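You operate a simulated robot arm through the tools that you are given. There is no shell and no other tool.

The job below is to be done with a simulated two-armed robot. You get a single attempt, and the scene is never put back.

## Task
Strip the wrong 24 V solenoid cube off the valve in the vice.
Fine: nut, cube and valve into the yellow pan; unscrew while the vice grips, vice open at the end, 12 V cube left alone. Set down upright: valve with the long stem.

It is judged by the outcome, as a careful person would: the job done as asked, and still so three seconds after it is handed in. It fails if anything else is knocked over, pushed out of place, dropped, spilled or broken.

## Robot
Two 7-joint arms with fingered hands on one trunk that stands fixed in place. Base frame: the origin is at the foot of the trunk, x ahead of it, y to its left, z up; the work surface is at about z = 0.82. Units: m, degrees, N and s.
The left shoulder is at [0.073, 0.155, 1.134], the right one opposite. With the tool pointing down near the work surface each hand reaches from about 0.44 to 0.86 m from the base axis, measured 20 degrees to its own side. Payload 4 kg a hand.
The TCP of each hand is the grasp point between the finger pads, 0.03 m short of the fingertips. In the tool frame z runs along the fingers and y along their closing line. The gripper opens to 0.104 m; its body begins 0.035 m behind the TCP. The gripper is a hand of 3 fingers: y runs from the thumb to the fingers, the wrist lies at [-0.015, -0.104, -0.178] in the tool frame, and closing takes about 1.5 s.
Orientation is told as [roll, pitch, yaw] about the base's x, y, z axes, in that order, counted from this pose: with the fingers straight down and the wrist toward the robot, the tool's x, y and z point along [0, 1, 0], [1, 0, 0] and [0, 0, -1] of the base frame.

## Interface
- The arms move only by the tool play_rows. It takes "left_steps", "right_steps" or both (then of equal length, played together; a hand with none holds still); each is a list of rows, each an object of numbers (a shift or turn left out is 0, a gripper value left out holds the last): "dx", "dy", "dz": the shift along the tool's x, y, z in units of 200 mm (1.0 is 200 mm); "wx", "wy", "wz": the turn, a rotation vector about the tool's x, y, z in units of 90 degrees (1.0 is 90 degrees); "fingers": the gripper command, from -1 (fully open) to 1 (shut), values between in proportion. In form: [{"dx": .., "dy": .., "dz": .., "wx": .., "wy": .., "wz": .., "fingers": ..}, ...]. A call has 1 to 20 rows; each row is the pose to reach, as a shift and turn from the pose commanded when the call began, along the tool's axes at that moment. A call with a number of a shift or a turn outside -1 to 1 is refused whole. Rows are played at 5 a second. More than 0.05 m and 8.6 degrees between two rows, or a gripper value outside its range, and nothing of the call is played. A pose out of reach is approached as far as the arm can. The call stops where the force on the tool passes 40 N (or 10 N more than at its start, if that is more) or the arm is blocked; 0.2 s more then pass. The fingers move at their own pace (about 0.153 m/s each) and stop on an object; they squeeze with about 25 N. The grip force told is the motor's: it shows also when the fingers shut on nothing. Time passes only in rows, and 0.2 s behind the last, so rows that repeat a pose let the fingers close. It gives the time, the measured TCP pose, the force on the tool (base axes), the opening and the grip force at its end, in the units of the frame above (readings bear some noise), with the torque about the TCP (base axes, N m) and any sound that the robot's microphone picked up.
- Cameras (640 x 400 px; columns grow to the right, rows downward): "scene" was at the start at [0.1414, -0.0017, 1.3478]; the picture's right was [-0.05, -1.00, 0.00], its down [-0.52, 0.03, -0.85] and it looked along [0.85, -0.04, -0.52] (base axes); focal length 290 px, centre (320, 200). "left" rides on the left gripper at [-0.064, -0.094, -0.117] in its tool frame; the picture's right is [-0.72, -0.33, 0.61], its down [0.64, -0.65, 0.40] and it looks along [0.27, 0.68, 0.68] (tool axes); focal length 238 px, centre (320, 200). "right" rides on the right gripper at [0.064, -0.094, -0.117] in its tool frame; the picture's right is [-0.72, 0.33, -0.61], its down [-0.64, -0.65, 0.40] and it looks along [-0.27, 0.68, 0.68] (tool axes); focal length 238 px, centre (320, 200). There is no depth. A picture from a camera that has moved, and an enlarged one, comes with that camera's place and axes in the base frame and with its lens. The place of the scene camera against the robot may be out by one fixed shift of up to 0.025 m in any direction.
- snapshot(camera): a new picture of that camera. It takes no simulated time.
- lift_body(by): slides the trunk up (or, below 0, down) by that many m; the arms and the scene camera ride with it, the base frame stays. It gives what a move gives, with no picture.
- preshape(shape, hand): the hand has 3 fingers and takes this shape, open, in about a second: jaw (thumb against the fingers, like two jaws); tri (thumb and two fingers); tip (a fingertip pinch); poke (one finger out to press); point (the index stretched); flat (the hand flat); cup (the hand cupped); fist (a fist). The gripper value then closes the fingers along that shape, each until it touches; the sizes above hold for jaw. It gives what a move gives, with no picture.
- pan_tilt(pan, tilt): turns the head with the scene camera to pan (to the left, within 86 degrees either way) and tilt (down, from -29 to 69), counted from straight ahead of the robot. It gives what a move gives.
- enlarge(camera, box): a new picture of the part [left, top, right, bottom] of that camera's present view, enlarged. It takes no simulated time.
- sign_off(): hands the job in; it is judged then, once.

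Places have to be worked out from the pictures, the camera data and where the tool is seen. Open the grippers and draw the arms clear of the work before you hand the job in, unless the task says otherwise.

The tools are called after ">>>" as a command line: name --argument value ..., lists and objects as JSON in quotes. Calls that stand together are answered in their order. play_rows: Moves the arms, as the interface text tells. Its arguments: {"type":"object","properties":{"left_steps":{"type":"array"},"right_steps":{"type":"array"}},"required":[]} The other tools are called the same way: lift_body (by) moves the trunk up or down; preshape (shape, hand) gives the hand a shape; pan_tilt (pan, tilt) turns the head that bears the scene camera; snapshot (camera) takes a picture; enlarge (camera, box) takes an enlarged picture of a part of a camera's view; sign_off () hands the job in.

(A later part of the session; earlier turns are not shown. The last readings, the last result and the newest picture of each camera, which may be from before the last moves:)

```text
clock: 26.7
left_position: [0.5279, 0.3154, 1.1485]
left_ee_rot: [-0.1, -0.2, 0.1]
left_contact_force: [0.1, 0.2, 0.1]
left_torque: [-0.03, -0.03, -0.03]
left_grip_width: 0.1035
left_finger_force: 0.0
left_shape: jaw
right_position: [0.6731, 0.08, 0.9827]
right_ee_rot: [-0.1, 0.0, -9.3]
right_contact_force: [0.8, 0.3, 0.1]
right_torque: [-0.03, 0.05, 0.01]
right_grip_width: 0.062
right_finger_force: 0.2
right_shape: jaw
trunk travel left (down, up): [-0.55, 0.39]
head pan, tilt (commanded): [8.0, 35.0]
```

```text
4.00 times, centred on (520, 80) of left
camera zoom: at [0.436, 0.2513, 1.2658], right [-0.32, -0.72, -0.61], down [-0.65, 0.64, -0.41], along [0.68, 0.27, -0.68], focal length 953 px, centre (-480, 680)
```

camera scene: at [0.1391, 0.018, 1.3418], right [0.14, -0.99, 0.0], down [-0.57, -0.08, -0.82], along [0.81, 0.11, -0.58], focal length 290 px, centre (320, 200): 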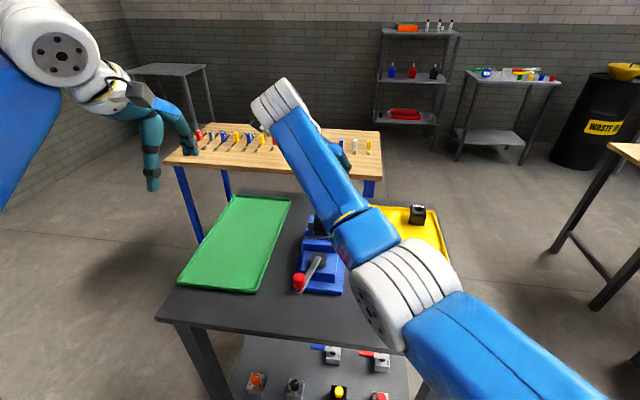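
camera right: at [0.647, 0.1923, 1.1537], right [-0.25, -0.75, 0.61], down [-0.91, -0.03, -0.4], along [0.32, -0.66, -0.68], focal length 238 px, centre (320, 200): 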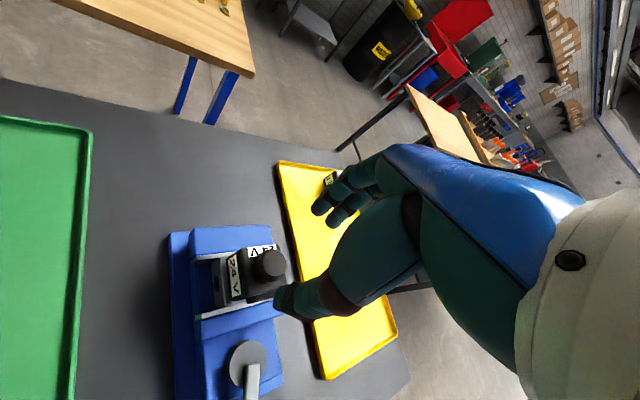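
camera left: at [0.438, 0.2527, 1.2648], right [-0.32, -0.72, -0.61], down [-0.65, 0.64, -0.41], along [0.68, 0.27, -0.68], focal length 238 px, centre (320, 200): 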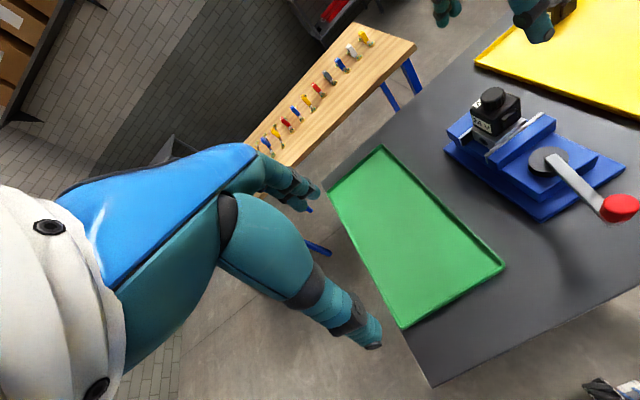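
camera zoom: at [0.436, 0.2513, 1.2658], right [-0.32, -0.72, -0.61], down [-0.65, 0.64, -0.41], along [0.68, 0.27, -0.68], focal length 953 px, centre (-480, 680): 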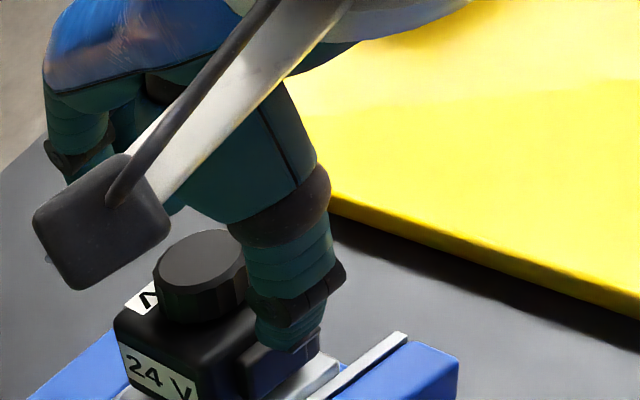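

The nut has risen by roughly 1–2 mm, so unscrewing works. Next stroke: swing back to about −42°, grip, and turn forward again with a small lift.

>>> play_rows --right_steps '[{"wz": 0.09}, {"wz": 0.18}, {"wz": 0.27}, {"wz": 0.36}, {"wz": 0.36, "fingers": 0.3}, {"wz": 0.36, "fingers": 1}, {"wz": 0.36, "fingers": 1}, {"wz": 0.36, "fingers": 1}, {"wz": 0.27}, {"wz": 0.18}, {"wz": 0.085, "dz": -0.002}, {"wz": -0.01, "dz": -0.002}, {"wz": -0.105, "dz": -0.003}, {"wz": -0.2, "dz": -0.003}, {"wz": -0.295, "dz": -0.004}, {"wz": -0.39, "dz": -0.004}, {"wz": -0.485, "dz": -0.005}, {"wz": -0.58, "dz": -0.005}, {"wz": -0.675, "dz": -0.006}]'

>>> play_rows --right_steps '[{"wz": -0.09, "dz": -0.001}, {"wz": -0.18, "dz": -0.002}, {"wz": -0.27, "dz": -0.003}, {"wz": -0.27, "dz": -0.003}]'

>>> enlarge --camera "left" --box '[440, 30, 600, 130]'

```text
clock: 30.7
left_position: [0.5308, 0.3143, 1.1487]
left_ee_rot: [0.1, 0.0, 0.1]
left_contact_force: [0.1, -0.1, 0.4]
left_torque: [0.01, 0.01, -0.01]
left_grip_width: 0.1039
left_finger_force: 0.0
left_shape: jaw
right_position: [0.6764, 0.0784, 0.9817]
right_ee_rot: [0.1, -0.1, 51.7]
right_contact_force: [10.1, 0.2, 1.6]
right_torque: [0.01, -0.32, -0.07]
right_grip_width: 0.0169
right_finger_force: 24.9
right_shape: jaw
trunk travel left (down, up): [-0.55, 0.39]
head pan, tilt (commanded): [8.0, 35.0]
```

```text
clock: 31.7
left_position: [0.5307, 0.3151, 1.1499]
left_ee_rot: [0.0, 0.0, 0.0]
left_contact_force: [-1.4, -0.5, -0.5]
left_torque: [0.01, -0.02, 0.0]
left_grip_width: 0.1035
left_finger_force: 0.1
left_shape: jaw
right_position: [0.6768, 0.0794, 0.9833]
right_ee_rot: [0.0, 0.0, 76.0]
right_contact_force: [13.8, 1.8, 3.8]
right_torque: [0.17, -0.43, -0.12]
right_grip_width: 0.017
right_finger_force: 25.2
right_shape: jaw
trunk travel left (down, up): [-0.55, 0.39]
head pan, tilt (commanded): [8.0, 35.0]
```

```text
4.00 times, centred on (520, 80) of left
camera zoom: at [0.4384, 0.2507, 1.2651], right [-0.32, -0.72, -0.61], down [-0.65, 0.64, -0.4], along [0.68, 0.27, -0.68], focal length 953 px, centre (-480, 680)
```

zoom: 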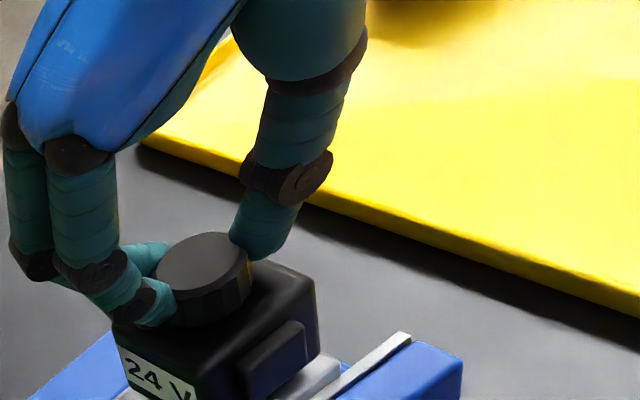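

The nut turns with the hand; the +x reaction of 14 N means the nut axis is about 2 mm further in +x and slightly +y than my grip centre. I'll release, shift the centre, swing back 90°, regrip and turn again.

>>> play_rows --right_steps '[{"fingers": -0.2}, {"fingers": -0.2}, {"fingers": -0.2, "dx": -0.01, "dy": 0.01, "dz": -0.004}, {"wz": 0.09, "dx": -0.01, "dy": 0.01, "dz": -0.004}, {"wz": 0.18, "dx": -0.01, "dy": 0.01, "dz": -0.004}, {"wz": 0.27, "dx": -0.01, "dy": 0.01, "dz": -0.004}, {"wz": 0.36, "dx": -0.01, "dy": 0.01, "dz": -0.004}, {"wz": 0.45, "dx": -0.01, "dy": 0.01, "dz": -0.004}, {"wz": 0.54, "dx": -0.01, "dy": 0.01, "dz": -0.004}, {"wz": 0.63, "dx": -0.01, "dy": 0.01, "dz": -0.004}, {"wz": 0.72, "dx": -0.01, "dy": 0.01, "dz": -0.004}, {"wz": 0.81, "dx": -0.01, "dy": 0.01, "dz": -0.004}, {"wz": 0.9, "dx": -0.01, "dy": 0.01, "dz": -0.004}, {"wz": 0.99, "dx": -0.01, "dy": 0.01, "dz": -0.004}, {"wz": 0.99, "dx": -0.01, "dy": 0.01, "dz": -0.004, "fingers": 0.3}, {"wz": 0.99, "dx": -0.01, "dy": 0.01, "dz": -0.004, "fingers": 1}, {"wz": 0.99, "dx": -0.01, "dy": 0.01, "dz": -0.004, "fingers": 1}, {"wz": 0.99, "dx": -0.01, "dy": 0.01, "dz": -0.004, "fingers": 1}]'

>>> play_rows --right_steps '[{"wz": -0.09}, {"wz": -0.18}, {"wz": -0.27, "dz": -0.001}, {"wz": -0.36, "dz": -0.002}, {"wz": -0.45, "dz": -0.003}, {"wz": -0.54, "dz": -0.003}, {"wz": -0.63, "dz": -0.004}, {"wz": -0.72, "dz": -0.004}, {"wz": -0.81, "dz": -0.005}, {"wz": -0.9, "dz": -0.005}, {"wz": -0.99, "dz": -0.006}]'

>>> enlarge --camera "left" --box '[440, 30, 600, 130]'

>>> enlarge --camera "right" --box '[220, 170, 400, 310]'

```text
clock: 35.5
left_position: [0.529, 0.3146, 1.1485]
left_ee_rot: [0.1, -0.1, 0.1]
left_contact_force: [-0.8, 0.2, -0.4]
left_torque: [0.0, -0.05, -0.04]
left_grip_width: 0.1039
left_finger_force: 0.1
left_shape: jaw
right_position: [0.6774, 0.0802, 0.9843]
right_ee_rot: [0.0, 0.0, -13.2]
right_contact_force: [0.0, 1.4, -0.1]
right_torque: [0.05, 0.0, -0.03]
right_grip_width: 0.0174
right_finger_force: 24.8
right_shape: jaw
trunk travel left (down, up): [-0.55, 0.39]
head pan, tilt (commanded): [8.0, 35.0]
```

```text
clock: 37.9
left_position: [0.528, 0.3143, 1.1496]
left_ee_rot: [-0.1, -0.2, 0.1]
left_contact_force: [0.3, -0.1, 0.2]
left_torque: [0.03, -0.01, -0.03]
left_grip_width: 0.1037
left_finger_force: 0.1
left_shape: jaw
right_position: [0.6771, 0.0804, 0.9867]
right_ee_rot: [0.0, 0.0, 76.0]
right_contact_force: [-1.3, 1.7, -1.7]
right_torque: [0.06, 0.01, -0.02]
right_grip_width: 0.0169
right_finger_force: 25.3
right_shape: jaw
trunk travel left (down, up): [-0.55, 0.39]
head pan, tilt (commanded): [8.0, 35.0]
```

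```text
4.00 times, centred on (520, 80) of left
camera zoom: at [0.4362, 0.251, 1.2658], right [-0.32, -0.72, -0.61], down [-0.65, 0.64, -0.41], along [0.68, 0.27, -0.68], focal length 953 px, centre (-480, 680)
```

zoom: 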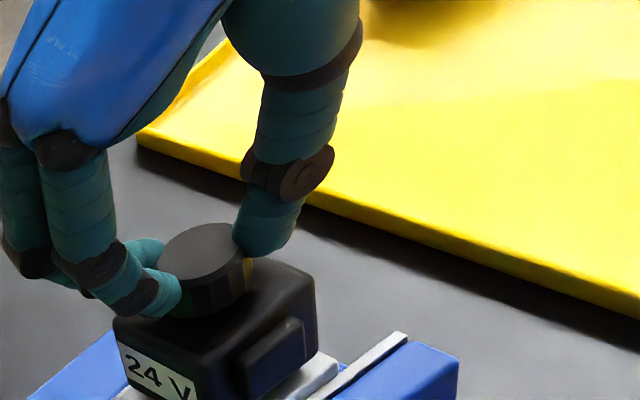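

```text
2.86 times, centred on (310, 240) of right
camera zoom: at [0.5909, 0.0046, 1.1019], right [0.78, 0.14, 0.61], down [0.46, -0.79, -0.4], along [0.43, 0.6, -0.68], focal length 681 px, centre (349, 86)
```

zoom: 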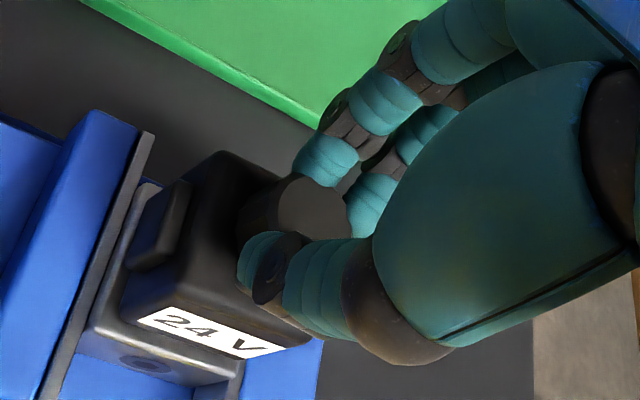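

Forces are now near zero and the nut sits visibly higher. I'll try a gentle 4 mm lift to feel whether the thread is still engaged.

>>> play_rows --right_steps '[{"dz": -0.01}, {"dz": -0.02}, {"dz": -0.02}]'

>>> enlarge --camera "left" --box '[440, 30, 600, 130]'

>>> enlarge --camera "right" --box '[220, 170, 400, 310]'

```text
clock: 38.7
left_position: [0.53, 0.3145, 1.1499]
left_ee_rot: [0.0, -0.1, 0.0]
left_contact_force: [-0.3, 0.1, -0.1]
left_torque: [-0.01, 0.02, 0.0]
left_grip_width: 0.1038
left_finger_force: 0.0
left_shape: jaw
right_position: [0.6773, 0.0804, 0.9879]
right_ee_rot: [0.3, 0.2, 75.8]
right_contact_force: [-5.4, 0.5, -15.0]
right_torque: [0.07, 0.11, -0.01]
right_grip_width: 0.0165
right_finger_force: 25.2
right_shape: jaw
trunk travel left (down, up): [-0.55, 0.39]
head pan, tilt (commanded): [8.0, 35.0]
```

```text
4.00 times, centred on (520, 80) of left
camera zoom: at [0.4373, 0.2506, 1.2652], right [-0.32, -0.72, -0.61], down [-0.65, 0.64, -0.4], along [0.68, 0.27, -0.68], focal length 953 px, centre (-480, 680)
```

zoom: 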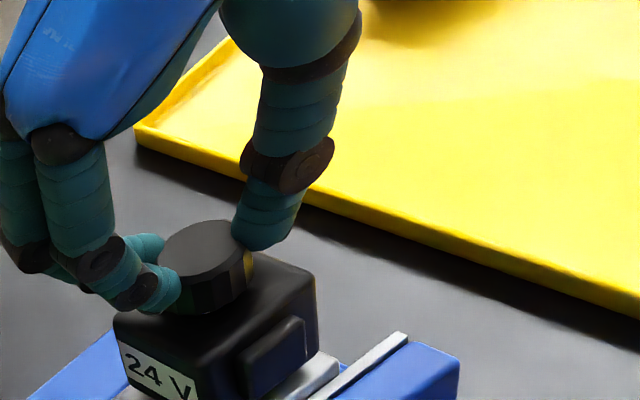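

```text
2.86 times, centred on (310, 240) of right
camera zoom: at [0.5921, 0.0046, 1.1045], right [0.78, 0.14, 0.61], down [0.46, -0.79, -0.4], along [0.42, 0.6, -0.68], focal length 681 px, centre (349, 86)
```

zoom: 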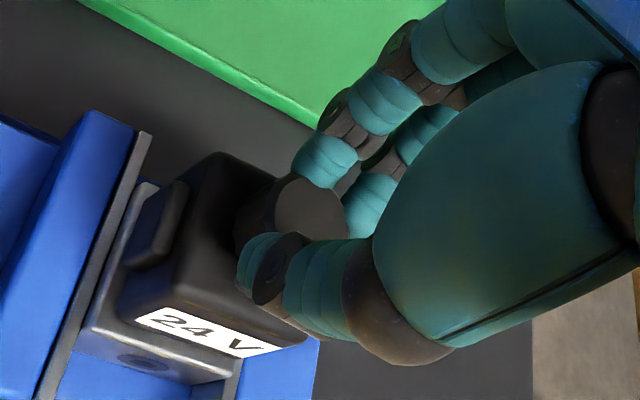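

The thread is still engaged (15 N resisting), and the nut has risen about 7 mm so far, so a coarse thread of roughly 8 mm per turn. I'll relax the pull, release, swing back and do another 90° stroke lifting about 2 mm.

>>> play_rows --right_steps '[{"dz": 0.01}, {"fingers": -0.2, "dz": 0.01}, {"fingers": -0.2, "dz": 0.01}, {"fingers": -0.2, "dz": 0.01}, {"wz": 0.09, "dz": 0.01}, {"wz": 0.18, "dz": 0.01}, {"wz": 0.27, "dz": 0.01}, {"wz": 0.36, "dz": 0.01}, {"wz": 0.45, "dz": 0.01}, {"wz": 0.54, "dz": 0.01}, {"wz": 0.63, "dz": 0.01}, {"wz": 0.72, "dz": 0.01}, {"wz": 0.81, "dz": 0.01}, {"wz": 0.9, "dz": 0.01}, {"wz": 0.99, "dz": 0.01}, {"wz": 0.99, "dz": 0.01, "fingers": 0.3}, {"wz": 0.99, "dz": 0.01, "fingers": 1}, {"wz": 0.99, "dz": 0.01, "fingers": 1}, {"wz": 0.99, "dz": 0.01, "fingers": 1}]'

>>> play_rows --right_steps '[{"wz": -0.09, "dz": -0.001}, {"wz": -0.18, "dz": -0.002}, {"wz": -0.27, "dz": -0.003}, {"wz": -0.36, "dz": -0.004}, {"wz": -0.45, "dz": -0.005}, {"wz": -0.54, "dz": -0.006}, {"wz": -0.63, "dz": -0.007}, {"wz": -0.72, "dz": -0.008}, {"wz": -0.81, "dz": -0.009}, {"wz": -0.9, "dz": -0.01}, {"wz": -0.99, "dz": -0.011}]'

>>> enlarge --camera "left" --box '[440, 30, 600, 130]'

>>> enlarge --camera "right" --box '[220, 170, 400, 310]'

```text
clock: 42.7
left_position: [0.5286, 0.3144, 1.1496]
left_ee_rot: [0.1, -0.1, 0.2]
left_contact_force: [-0.2, 1.7, -0.6]
left_torque: [-0.01, 0.01, -0.01]
left_grip_width: 0.1035
left_finger_force: 0.1
left_shape: jaw
right_position: [0.6764, 0.08, 0.9877]
right_ee_rot: [-0.1, 0.0, -13.3]
right_contact_force: [0.2, 0.0, -1.1]
right_torque: [-0.01, 0.02, 0.03]
right_grip_width: 0.0167
right_finger_force: 25.1
right_shape: jaw
trunk travel left (down, up): [-0.55, 0.39]
head pan, tilt (commanded): [8.0, 35.0]
```

```text
clock: 45.1
left_position: [0.529, 0.3134, 1.1496]
left_ee_rot: [0.0, -0.1, 0.1]
left_contact_force: [0.3, -0.1, 0.7]
left_torque: [0.01, 0.0, -0.01]
left_grip_width: 0.1037
left_finger_force: 0.0
left_shape: jaw
right_position: [0.6767, 0.0805, 0.9904]
right_ee_rot: [0.0, 0.0, 76.0]
right_contact_force: [0.3, 0.5, 1.1]
right_torque: [0.02, 0.01, 0.02]
right_grip_width: 0.0163
right_finger_force: 24.8
right_shape: jaw
trunk travel left (down, up): [-0.55, 0.39]
head pan, tilt (commanded): [8.0, 35.0]
```

```text
4.00 times, centred on (520, 80) of left
camera zoom: at [0.4363, 0.2508, 1.2658], right [-0.32, -0.72, -0.61], down [-0.65, 0.64, -0.41], along [0.68, 0.27, -0.68], focal length 953 px, centre (-480, 680)
```

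zoom: 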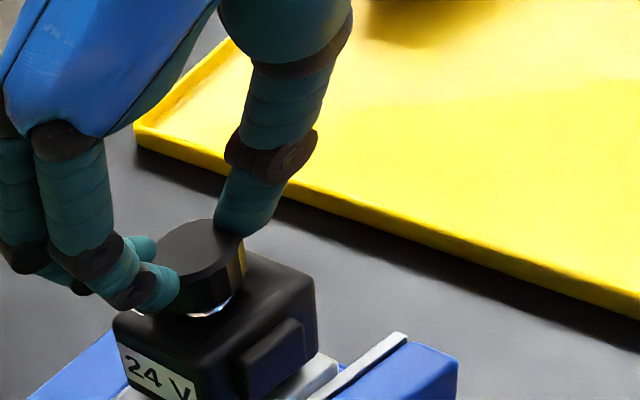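

```text
2.86 times, centred on (310, 240) of right
camera zoom: at [0.5911, 0.0044, 1.1057], right [0.78, 0.14, 0.61], down [0.46, -0.79, -0.4], along [0.43, 0.6, -0.68], focal length 681 px, centre (349, 86)
```

zoom: 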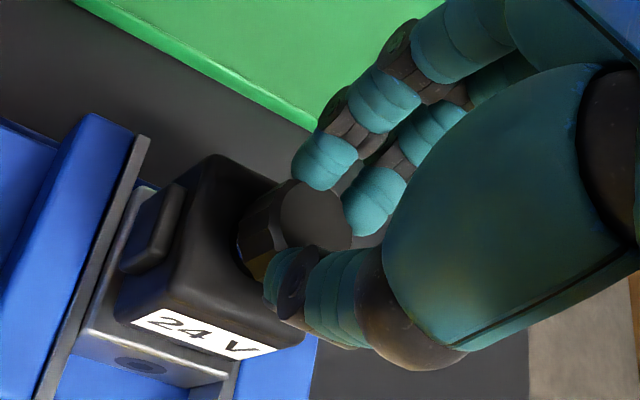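

Bright metal (the stem) now shows beneath the nut, with forces near zero. I'll try the gentle lift again.

>>> play_rows --right_steps '[{"dz": -0.01}, {"dz": -0.02}, {"dz": -0.02}]'

>>> enlarge --camera "left" --box '[440, 30, 600, 130]'

```text
clock: 45.9
left_position: [0.5285, 0.3129, 1.1508]
left_ee_rot: [0.0, -0.1, 0.1]
left_contact_force: [-0.3, -0.6, 0.5]
left_torque: [-0.01, -0.02, -0.01]
left_grip_width: 0.1036
left_finger_force: 0.1
left_shape: jaw
right_position: [0.6773, 0.0791, 0.9934]
right_ee_rot: [0.0, -0.1, 75.8]
right_contact_force: [0.0, -0.1, 0.8]
right_torque: [0.01, 0.04, 0.0]
right_grip_width: 0.0162
right_finger_force: 24.7
right_shape: jaw
trunk travel left (down, up): [-0.55, 0.39]
head pan, tilt (commanded): [8.0, 35.0]
```

```text
4.00 times, centred on (520, 80) of left
camera zoom: at [0.4362, 0.2504, 1.266], right [-0.32, -0.72, -0.61], down [-0.65, 0.64, -0.41], along [0.68, 0.27, -0.68], focal length 953 px, centre (-480, 680)
```

zoom: 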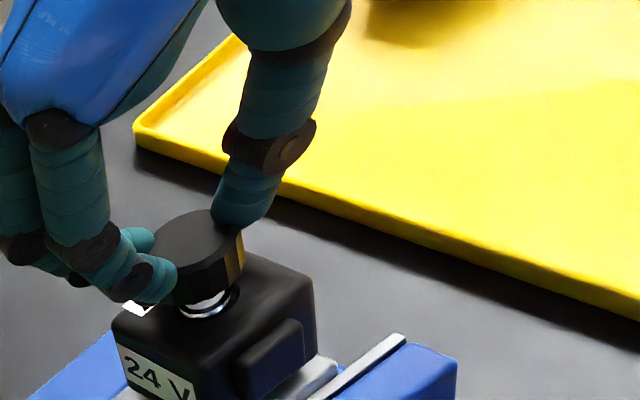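

No resistance now, so the nut is free of the thread. I'll lift it straight up slowly, well clear of the stem, and check the grip.

>>> play_rows --right_steps '[{"dz": -0.04}, {"dz": -0.08}, {"dz": -0.12}, {"dz": -0.16}, {"dz": -0.2}, {"dz": -0.25}, {"dz": -0.3}, {"dz": -0.35}, {"dz": -0.35}]'

>>> enlarge --camera "left" --box '[420, 0, 620, 140]'

>>> enlarge --camera "right" --box '[170, 170, 390, 330]'

```text
clock: 47.9
left_position: [0.5294, 0.314, 1.1494]
left_ee_rot: [0.1, -0.1, 0.0]
left_contact_force: [0.1, 0.0, 0.5]
left_torque: [0.0, -0.01, -0.02]
left_grip_width: 0.1035
left_finger_force: 0.1
left_shape: jaw
right_position: [0.6759, 0.0799, 1.0639]
right_ee_rot: [0.1, 0.1, 75.9]
right_contact_force: [-0.1, 0.0, 0.6]
right_torque: [0.0, 0.02, 0.0]
right_grip_width: 0.0165
right_finger_force: 24.7
right_shape: jaw
trunk travel left (down, up): [-0.55, 0.39]
head pan, tilt (commanded): [8.0, 35.0]
```

```text
2.86 times, centred on (520, 70) of left
camera zoom: at [0.4363, 0.2504, 1.2659], right [-0.32, -0.72, -0.61], down [-0.65, 0.64, -0.41], along [0.68, 0.27, -0.68], focal length 681 px, centre (-251, 571)
```

zoom: 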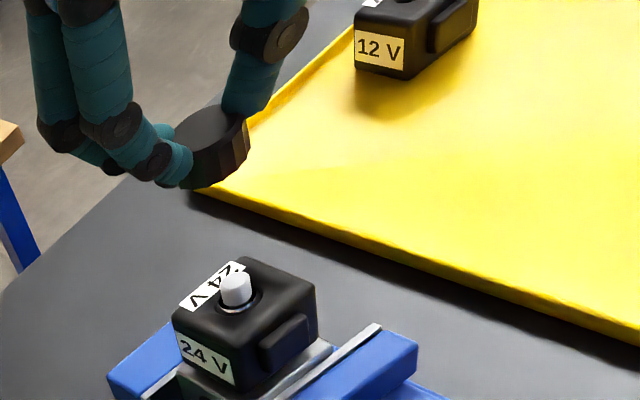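

```text
2.50 times, centred on (280, 250) of right
camera zoom: at [0.5913, 0.0041, 1.1803], right [0.78, 0.14, 0.61], down [0.46, -0.79, -0.4], along [0.43, 0.6, -0.68], focal length 596 px, centre (420, 75)
```

zoom: 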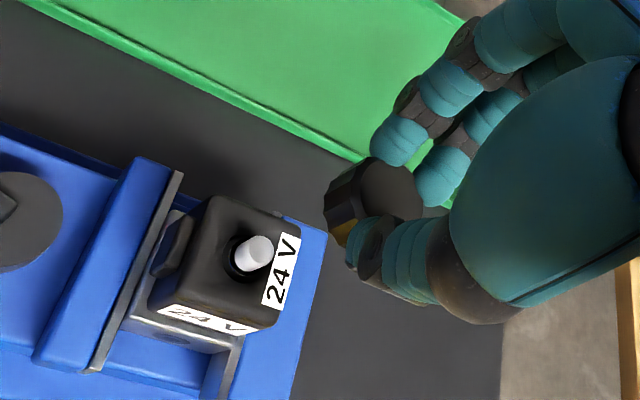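

The nut is held securely and the stem stands free in the cube's bore. I'll carry the nut at height over the yellow pan toward (0.58, −0.165), keeping away from the 12 V cube.

>>> play_rows --right_steps '[{"dx": 0.017, "dy": -0.13}, {"dx": 0.034, "dy": -0.26}, {"dx": 0.051, "dy": -0.39}, {"dx": 0.068, "dy": -0.52}, {"dx": 0.085, "dy": -0.65}]'

>>> play_rows --right_steps '[{"dx": 0.017, "dy": -0.13}, {"dx": 0.034, "dy": -0.26}, {"dx": 0.051, "dy": -0.39}, {"dx": 0.068, "dy": -0.52}, {"dx": 0.085, "dy": -0.65}, {"dx": 0.085, "dy": -0.65}]'

>>> snapshot --camera "right"

>>> snapshot --camera "scene"

```text
clock: 49.1
left_position: [0.5291, 0.3128, 1.1499]
left_ee_rot: [0.1, -0.1, 0.1]
left_contact_force: [-0.6, -0.7, 0.1]
left_torque: [0.02, -0.01, -0.02]
left_grip_width: 0.1038
left_finger_force: 0.1
left_shape: jaw
right_position: [0.6289, -0.043, 1.0624]
right_ee_rot: [0.0, -0.1, 75.9]
right_contact_force: [-0.4, -0.7, -0.5]
right_torque: [0.05, 0.02, -0.03]
right_grip_width: 0.0164
right_finger_force: 24.7
right_shape: jaw
trunk travel left (down, up): [-0.55, 0.39]
head pan, tilt (commanded): [8.0, 35.0]
```

```text
clock: 50.5
left_position: [0.5294, 0.3124, 1.1489]
left_ee_rot: [0.0, -0.2, 0.0]
left_contact_force: [0.2, 0.2, -0.2]
left_torque: [-0.01, -0.02, 0.04]
left_grip_width: 0.1038
left_finger_force: 0.1
left_shape: jaw
right_position: [0.5817, -0.1642, 1.0622]
right_ee_rot: [-0.1, 0.0, 75.9]
right_contact_force: [-0.6, -0.8, 0.4]
right_torque: [0.02, -0.03, -0.03]
right_grip_width: 0.0163
right_finger_force: 25.0
right_shape: jaw
trunk travel left (down, up): [-0.55, 0.39]
head pan, tilt (commanded): [8.0, 35.0]
```

```text
taken
camera right: at [0.4966, -0.2409, 1.1794], right [0.78, 0.14, 0.61], down [0.46, -0.79, -0.4], along [0.43, 0.6, -0.68], focal length 238 px, centre (320, 200)
```

right: 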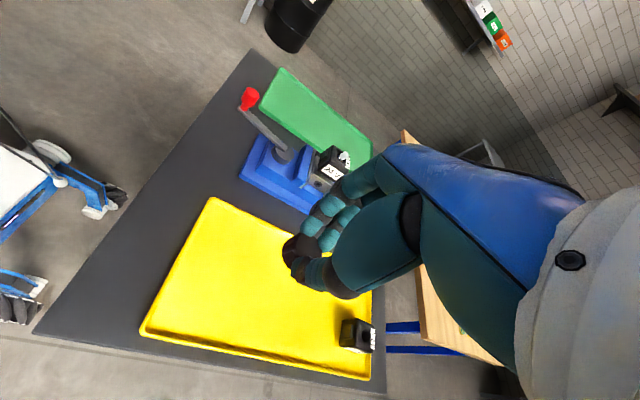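

```text
taken
camera scene: at [0.1392, 0.0154, 1.3418], right [0.14, -0.99, 0.0], down [-0.57, -0.08, -0.82], along [0.81, 0.11, -0.58], focal length 290 px, centre (320, 200)
```

scene: 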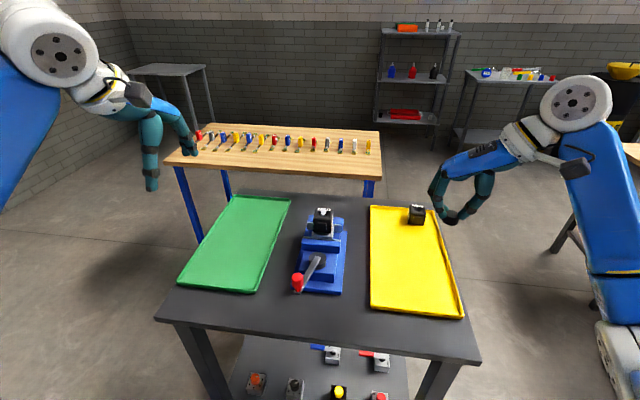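

The hand is over a clear part of the pan. I'll descend to just above the floor, then lower in small steps until contact.

>>> play_rows --right_steps '[{"dz": 0.18}, {"dz": 0.36}, {"dz": 0.54}, {"dz": 0.72}, {"dz": 0.86}, {"dz": 0.93}, {"dz": 0.93}]'

>>> play_rows --right_steps '[{"dz": 0.01}, {"dz": 0.02}, {"dz": 0.03}, {"dz": 0.04}, {"dz": 0.05}]'

>>> enlarge --camera "right" --box '[170, 170, 390, 330]'

>>> enlarge --camera "scene" --box '[340, 190, 500, 330]'

```text
clock: 52.1
left_position: [0.5282, 0.3134, 1.1498]
left_ee_rot: [0.1, -0.1, 0.1]
left_contact_force: [-0.6, 0.2, -0.5]
left_torque: [0.03, 0.0, -0.01]
left_grip_width: 0.104
left_finger_force: 0.1
left_shape: jaw
right_position: [0.5804, -0.1623, 0.8784]
right_ee_rot: [0.0, -0.1, 75.9]
right_contact_force: [0.8, 0.8, 0.3]
right_torque: [-0.01, -0.03, -0.02]
right_grip_width: 0.0163
right_finger_force: 24.7
right_shape: jaw
trunk travel left (down, up): [-0.55, 0.39]
head pan, tilt (commanded): [8.0, 35.0]
```

```text
clock: 53.3
left_position: [0.5282, 0.3136, 1.1499]
left_ee_rot: [-0.1, -0.1, 0.1]
left_contact_force: [0.0, -0.4, 0.3]
left_torque: [0.0, 0.02, -0.04]
left_grip_width: 0.1039
left_finger_force: 0.0
left_shape: jaw
right_position: [0.5796, -0.1626, 0.8677]
right_ee_rot: [0.0, 0.0, 76.0]
right_contact_force: [-0.5, -0.2, -0.3]
right_torque: [-0.02, 0.02, -0.02]
right_grip_width: 0.016
right_finger_force: 24.8
right_shape: jaw
trunk travel left (down, up): [-0.55, 0.39]
head pan, tilt (commanded): [8.0, 35.0]
```

```text
2.50 times, centred on (280, 250) of right
camera zoom: at [0.4943, -0.2403, 0.9844], right [0.78, 0.14, 0.61], down [0.46, -0.79, -0.4], along [0.43, 0.6, -0.68], focal length 596 px, centre (420, 75)
```

zoom: 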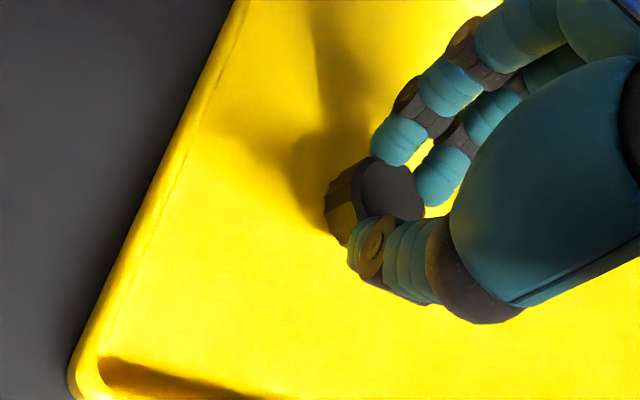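

```text
2.86 times, centred on (420, 260) of scene
camera zoom: at [0.1388, 0.0154, 1.3418], right [0.14, -0.99, 0.0], down [-0.57, -0.08, -0.82], along [0.81, 0.11, -0.58], focal length 828 px, centre (34, 29)
```

zoom: 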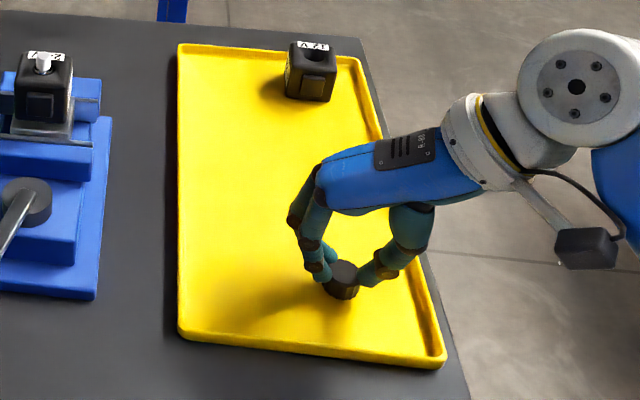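

Nearly at the floor with no contact yet at TCP 0.868. I'll keep lowering in 1.5–2 mm steps until a force shows.

>>> play_rows --right_steps '[{"dz": 0.01}, {"dz": 0.02}, {"dz": 0.03}, {"dz": 0.035}]'

```text
clock: 54.3
left_position: [0.5282, 0.3138, 1.1504]
left_ee_rot: [0.0, -0.2, 0.0]
left_contact_force: [0.4, 0.2, 0.6]
left_torque: [0.01, -0.02, 0.0]
left_grip_width: 0.1038
left_finger_force: 0.0
left_shape: jaw
right_position: [0.5805, -0.1645, 0.8628]
right_ee_rot: [-0.1, -0.1, 75.9]
right_contact_force: [0.4, -0.4, 6.3]
right_torque: [0.02, 0.0, -0.01]
right_grip_width: 0.0165
right_finger_force: 25.5
right_shape: jaw
trunk travel left (down, up): [-0.55, 0.39]
head pan, tilt (commanded): [8.0, 35.0]
```

Contact at 6 N: the nut is on the pan floor. I'll open the fingers only partly (the rim is near the thumb), then rise straight up.

>>> play_rows --right_steps '[{"dz": -0.004, "fingers": 0.15}, {"dz": -0.004, "fingers": 0.15}, {"dz": -0.004, "fingers": 0.15}, {"dz": -0.06}, {"dz": -0.16}, {"dz": -0.3}, {"dz": -0.5}, {"dz": -0.7}, {"dz": -0.9}]'

>>> snapshot --camera "right"

>>> enlarge --camera "scene" --box '[270, 190, 470, 330]'

```text
clock: 56.3
left_position: [0.5281, 0.3139, 1.15]
left_ee_rot: [-0.1, -0.1, 0.0]
left_contact_force: [0.3, -0.8, -0.6]
left_torque: [0.01, 0.03, 0.0]
left_grip_width: 0.1036
left_finger_force: 0.0
left_shape: jaw
right_position: [0.5826, -0.1618, 1.0445]
right_ee_rot: [0.0, 0.0, 75.9]
right_contact_force: [-0.5, -1.1, -0.1]
right_torque: [0.01, -0.01, 0.03]
right_grip_width: 0.044
right_finger_force: 0.1
right_shape: jaw
trunk travel left (down, up): [-0.55, 0.39]
head pan, tilt (commanded): [8.0, 35.0]
```

```text
taken
camera right: at [0.4966, -0.2372, 1.159], right [0.78, 0.14, 0.61], down [0.46, -0.79, -0.4], along [0.43, 0.6, -0.68], focal length 238 px, centre (320, 200)
```

right: 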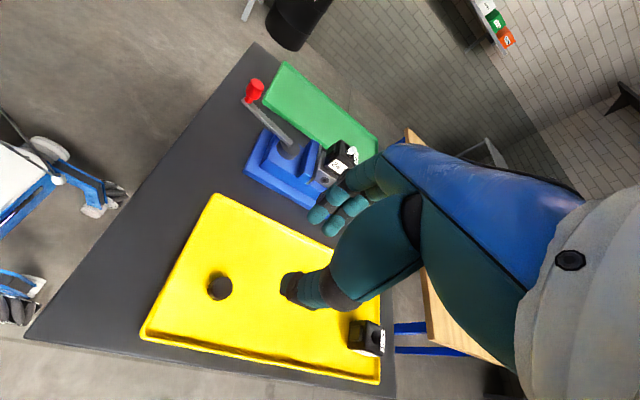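

```text
2.86 times, centred on (370, 260) of scene
camera zoom: at [0.1384, 0.0161, 1.3418], right [0.14, -0.99, 0.0], down [-0.57, -0.08, -0.82], along [0.81, 0.11, -0.58], focal length 828 px, centre (177, 29)
```

zoom: 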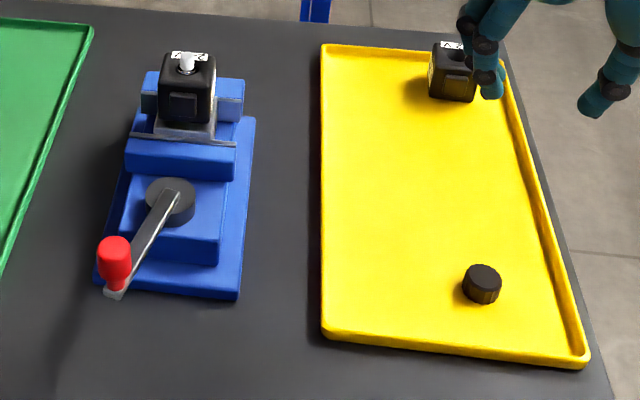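

The nut rests cleanly in the pan. Next is the 24 V cube (z ≈ 0.910–0.943, centred on the stem at (0.6765, 0.081)); I'll go back above it, turning to yaw 90° so the thumb and fingers take its two label faces squarely.

>>> play_rows --right_steps '[{"dx": -0.016, "dy": 0.13}, {"dx": -0.032, "dy": 0.26}, {"dx": -0.048, "dy": 0.39}, {"dx": -0.064, "dy": 0.52}, {"dx": -0.08, "dy": 0.65}]'

>>> play_rows --right_steps '[{"dx": -0.016, "dy": 0.13, "fingers": -0.6}, {"dx": -0.032, "dy": 0.26}, {"dx": -0.048, "dy": 0.39, "wz": -0.04}, {"dx": -0.064, "dy": 0.52, "wz": -0.08}, {"dx": -0.08, "dy": 0.643, "wz": -0.12}, {"dx": -0.08, "dy": 0.643, "wz": -0.157}, {"dx": -0.08, "dy": 0.643, "wz": -0.157}]'

>>> enlarge --camera "right" --box '[150, 150, 390, 330]'

>>> enlarge --camera "left" --box '[420, 0, 620, 140]'

>>> enlarge --camera "scene" --box '[260, 130, 420, 270]'

```text
clock: 57.5
left_position: [0.5276, 0.3153, 1.1504]
left_ee_rot: [-0.1, -0.1, 0.1]
left_contact_force: [0.3, 0.2, -0.5]
left_torque: [0.0, 0.0, 0.0]
left_grip_width: 0.1035
left_finger_force: 0.1
left_shape: jaw
right_position: [0.63, -0.0392, 1.042]
right_ee_rot: [0.0, 0.0, 75.9]
right_contact_force: [0.6, 0.1, 0.2]
right_torque: [-0.04, 0.03, 0.0]
right_grip_width: 0.0439
right_finger_force: 0.1
right_shape: jaw
trunk travel left (down, up): [-0.55, 0.39]
head pan, tilt (commanded): [8.0, 35.0]
```

```text
clock: 59.1
left_position: [0.5282, 0.3134, 1.15]
left_ee_rot: [0.1, -0.2, 0.1]
left_contact_force: [-0.1, 0.3, 0.1]
left_torque: [0.0, 0.02, -0.01]
left_grip_width: 0.1037
left_finger_force: 0.0
left_shape: jaw
right_position: [0.6744, 0.0782, 1.0413]
right_ee_rot: [-0.1, -0.2, 90.1]
right_contact_force: [-0.7, 0.1, -0.2]
right_torque: [0.0, -0.01, 0.03]
right_grip_width: 0.0829
right_finger_force: 0.1
right_shape: jaw
trunk travel left (down, up): [-0.55, 0.39]
head pan, tilt (commanded): [8.0, 35.0]
```

```text
2.22 times, centred on (270, 240) of right
camera zoom: at [0.6097, -0.0153, 1.1571], right [0.72, 0.33, 0.61], down [0.64, -0.65, -0.41], along [0.27, 0.69, -0.68], focal length 530 px, centre (431, 111)
```

zoom: 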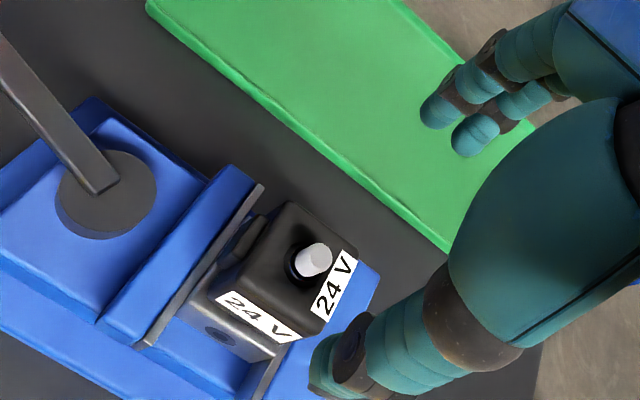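

```text
2.86 times, centred on (520, 70) of left
camera zoom: at [0.4362, 0.2492, 1.2661], right [-0.32, -0.72, -0.61], down [-0.65, 0.64, -0.4], along [0.68, 0.27, -0.68], focal length 681 px, centre (-251, 571)
```

zoom: 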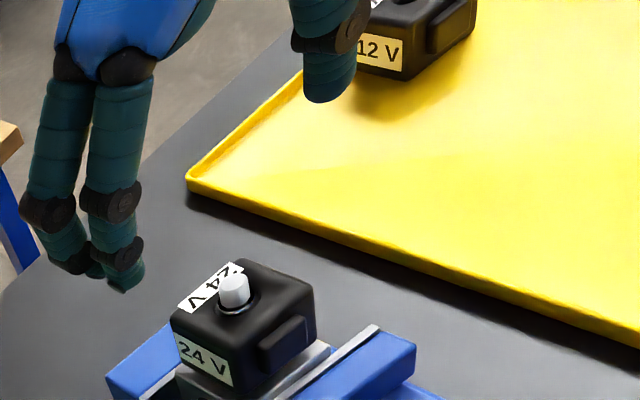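

```text
2.86 times, centred on (340, 200) of scene
camera zoom: at [0.1395, 0.0164, 1.3417], right [0.14, -0.99, 0.0], down [-0.57, -0.08, -0.82], along [0.81, 0.11, -0.58], focal length 828 px, centre (263, 200)
```

zoom: 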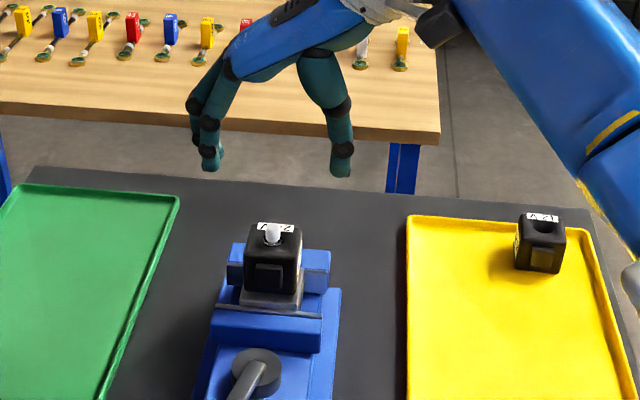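

The stem top is at about (0.6765, 0.080, 0.957), and the fingers and thumb straddle the cube's label faces. I'll centre and descend to TCP 0.950 so the tips stay above the valve block and vice jaws.

>>> play_rows --right_steps '[{"dx": -0.01, "dy": 0.01, "dz": 0.1}, {"dx": -0.01, "dy": 0.01, "dz": 0.2}, {"dx": -0.01, "dy": 0.01, "dz": 0.3}, {"dx": -0.01, "dy": 0.01, "dz": 0.38}, {"dx": -0.01, "dy": 0.01, "dz": 0.44}, {"dx": -0.01, "dy": 0.01, "dz": 0.456}, {"dx": -0.01, "dy": 0.01, "dz": 0.456}]'

>>> enlarge --camera "right" --box '[150, 150, 390, 330]'

>>> enlarge --camera "left" --box '[420, 0, 620, 140]'

>>> enlarge --camera "scene" --box '[260, 150, 390, 270]'

```text
clock: 60.7
left_position: [0.5273, 0.3149, 1.1494]
left_ee_rot: [0.0, -0.1, 0.1]
left_contact_force: [0.3, -0.1, -1.2]
left_torque: [-0.01, 0.0, 0.02]
left_grip_width: 0.1036
left_finger_force: 0.1
left_shape: jaw
right_position: [0.6761, 0.0806, 0.9498]
right_ee_rot: [0.0, 0.0, 90.0]
right_contact_force: [-0.4, 0.3, -0.6]
right_torque: [0.02, 0.01, 0.0]
right_grip_width: 0.0829
right_finger_force: 0.1
right_shape: jaw
trunk travel left (down, up): [-0.55, 0.39]
head pan, tilt (commanded): [8.0, 35.0]
```

```text
2.22 times, centred on (270, 240) of right
camera zoom: at [0.6113, -0.0134, 1.066], right [0.72, 0.33, 0.61], down [0.64, -0.65, -0.4], along [0.27, 0.68, -0.68], focal length 530 px, centre (431, 111)
```

zoom: 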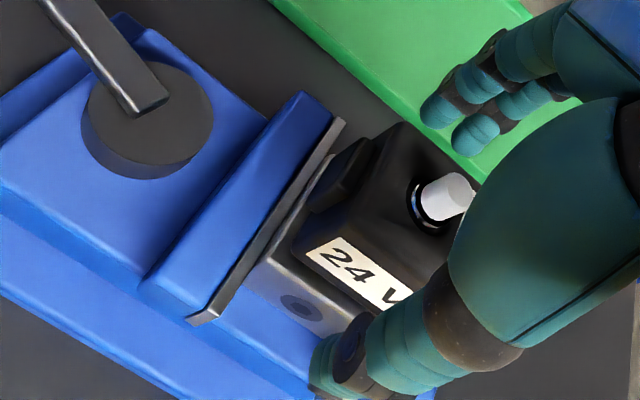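

```text
2.86 times, centred on (520, 70) of left
camera zoom: at [0.4362, 0.2504, 1.2659], right [-0.32, -0.72, -0.61], down [-0.65, 0.64, -0.41], along [0.68, 0.27, -0.68], focal length 681 px, centre (-251, 571)
```

zoom: 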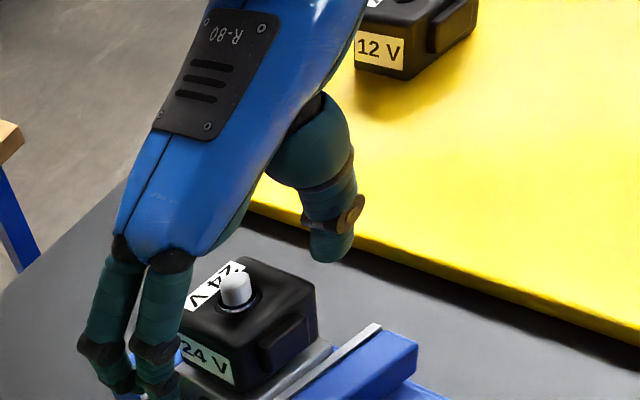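

```text
3.33 times, centred on (325, 210) of scene
camera zoom: at [0.1393, 0.0172, 1.3418], right [0.14, -0.99, 0.0], down [-0.57, -0.08, -0.82], along [0.81, 0.11, -0.58], focal length 967 px, centre (303, 167)
```

zoom: 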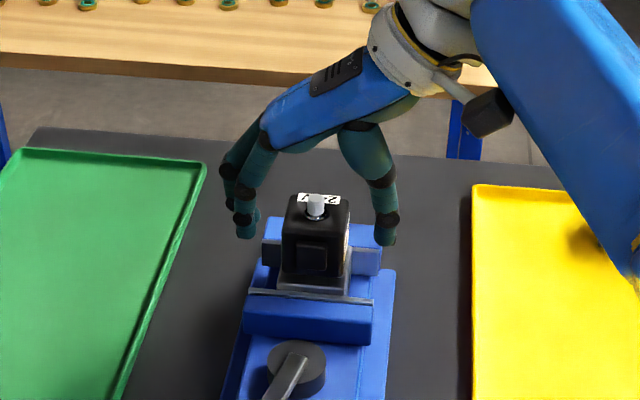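

The fingers straddle the cube symmetrically with tips just above the block. I'll close on the cube and read the grip.

>>> play_rows --right_steps '[{"fingers": -0.1}, {"fingers": 0.1}, {"fingers": 1}, {"fingers": 1}, {"fingers": 1}, {"fingers": 1}]'

>>> enlarge --camera "scene" --box '[260, 150, 390, 270]'

>>> enlarge --camera "right" --box '[150, 150, 390, 330]'

```text
clock: 62.1
left_position: [0.5275, 0.3131, 1.1491]
left_ee_rot: [0.0, 0.0, 0.1]
left_contact_force: [-0.6, 0.1, 0.5]
left_torque: [-0.02, -0.01, -0.04]
left_grip_width: 0.1035
left_finger_force: 0.2
left_shape: jaw
right_position: [0.6768, 0.0815, 0.9498]
right_ee_rot: [-0.1, -0.1, 90.0]
right_contact_force: [-0.4, -0.4, 0.5]
right_torque: [0.01, 0.03, 0.01]
right_grip_width: 0.0387
right_finger_force: 24.8
right_shape: jaw
trunk travel left (down, up): [-0.55, 0.39]
head pan, tilt (commanded): [8.0, 35.0]
```

```text
3.33 times, centred on (325, 210) of scene
camera zoom: at [0.1395, 0.0172, 1.3417], right [0.14, -0.99, 0.0], down [-0.57, -0.08, -0.82], along [0.81, 0.11, -0.58], focal length 967 px, centre (303, 167)
```

zoom: 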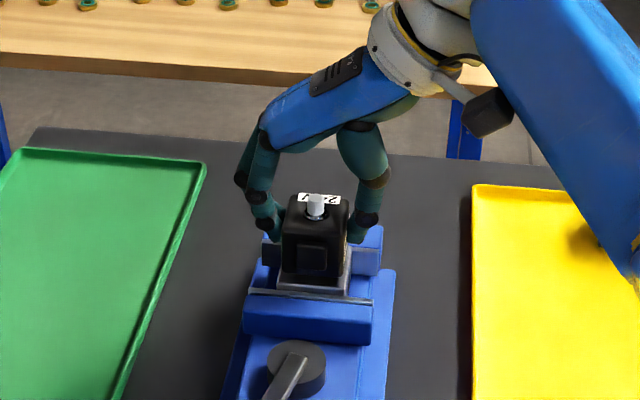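

```text
2.22 times, centred on (270, 240) of right
camera zoom: at [0.6114, -0.0134, 1.066], right [0.72, 0.33, 0.61], down [0.64, -0.65, -0.4], along [0.27, 0.68, -0.68], focal length 530 px, centre (431, 111)
```

zoom: 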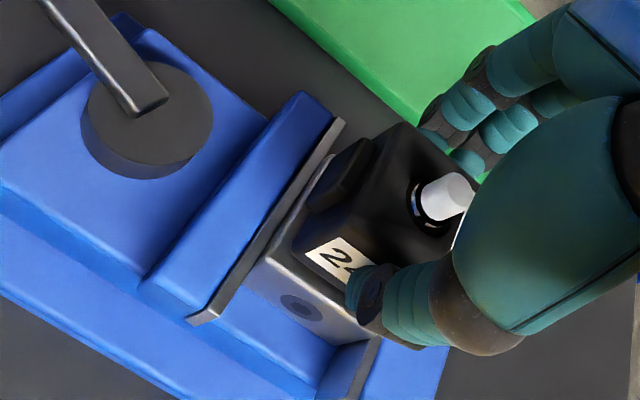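

The cube is gripped at 3.9 cm with no side forces. I'll lift gently a centimetre and watch the reaction.

>>> play_rows --right_steps '[{"dz": -0.015}, {"dz": -0.03}, {"dz": -0.045}, {"dz": -0.06}, {"dz": -0.06}]'

>>> enlarge --camera "scene" --box '[260, 150, 390, 270]'

```text
clock: 63.3
left_position: [0.5287, 0.3136, 1.1506]
left_ee_rot: [0.0, -0.1, 0.1]
left_contact_force: [0.6, 0.0, 0.6]
left_torque: [0.02, 0.02, -0.01]
left_grip_width: 0.1036
left_finger_force: 0.0
left_shape: jaw
right_position: [0.6766, 0.0802, 0.9611]
right_ee_rot: [0.0, -0.1, 90.0]
right_contact_force: [-0.8, 0.2, -1.9]
right_torque: [-0.05, 0.0, 0.0]
right_grip_width: 0.0385
right_finger_force: 25.1
right_shape: jaw
trunk travel left (down, up): [-0.55, 0.39]
head pan, tilt (commanded): [8.0, 35.0]
```

```text
3.33 times, centred on (325, 210) of scene
camera zoom: at [0.1398, 0.0173, 1.3417], right [0.14, -0.99, 0.0], down [-0.57, -0.08, -0.82], along [0.81, 0.11, -0.58], focal length 967 px, centre (303, 167)
```

zoom: 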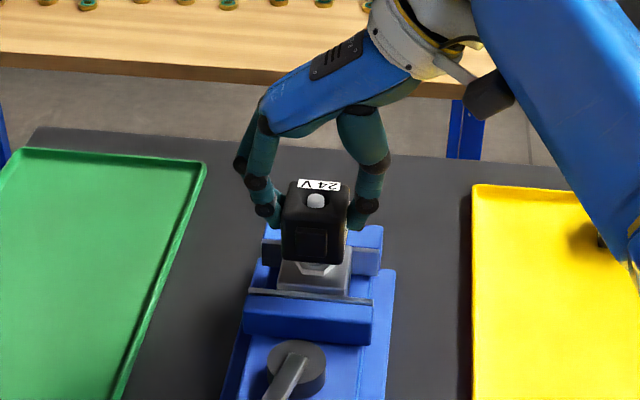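

The cube slides up the stem with almost no resistance (−2 N, about its weight). I'll continue straight up until it is clear of the stem.

>>> play_rows --right_steps '[{"dz": -0.03}, {"dz": -0.06}, {"dz": -0.1}, {"dz": -0.14}, {"dz": -0.18}, {"dz": -0.22}, {"dz": -0.27}, {"dz": -0.32}, {"dz": -0.38}, {"dz": -0.45}, {"dz": -0.45}]'

>>> enlarge --camera "scene" --box '[250, 100, 410, 270]'

>>> snapshot --camera "right"

>>> enlarge --camera "left" --box '[420, 0, 620, 200]'

```text
clock: 65.7
left_position: [0.5284, 0.3146, 1.1495]
left_ee_rot: [0.1, -0.1, 0.1]
left_contact_force: [0.2, -0.4, 0.3]
left_torque: [-0.04, 0.0, 0.01]
left_grip_width: 0.1037
left_finger_force: 0.0
left_shape: jaw
right_position: [0.6761, 0.0817, 1.0521]
right_ee_rot: [0.1, 0.0, 90.1]
right_contact_force: [0.6, -1.0, -1.6]
right_torque: [-0.01, 0.03, 0.0]
right_grip_width: 0.0387
right_finger_force: 25.1
right_shape: jaw
trunk travel left (down, up): [-0.55, 0.39]
head pan, tilt (commanded): [8.0, 35.0]
```

```text
2.35 times, centred on (330, 185) of scene
camera zoom: at [0.1399, 0.0173, 1.3417], right [0.14, -0.99, 0.0], down [-0.57, -0.08, -0.82], along [0.81, 0.11, -0.58], focal length 682 px, centre (296, 235)
```

zoom: 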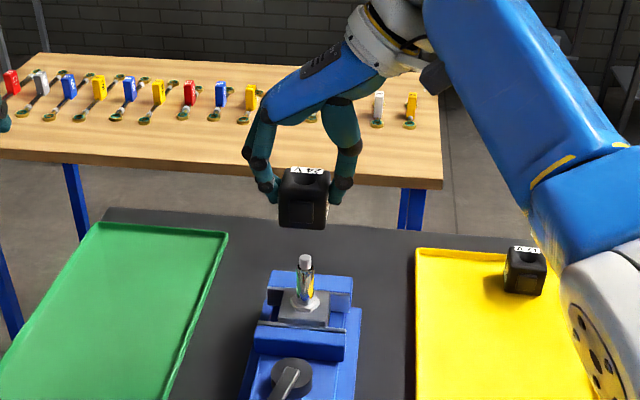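

```text
taken
camera right: at [0.6118, -0.0118, 1.1677], right [0.72, 0.33, 0.61], down [0.64, -0.65, -0.4], along [0.27, 0.68, -0.68], focal length 238 px, centre (320, 200)
```

right: 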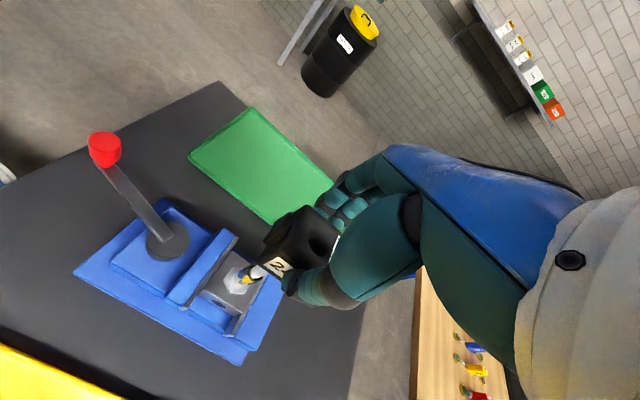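

```text
2.00 times, centred on (520, 100) of left
camera zoom: at [0.4367, 0.2504, 1.2657], right [-0.32, -0.72, -0.61], down [-0.65, 0.64, -0.4], along [0.68, 0.27, -0.68], focal length 477 px, centre (-80, 400)
```

zoom: 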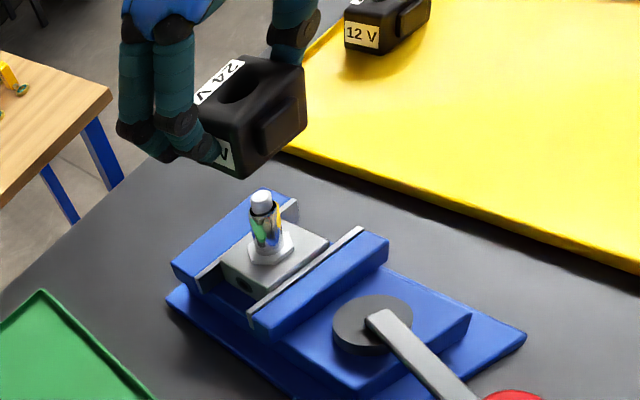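

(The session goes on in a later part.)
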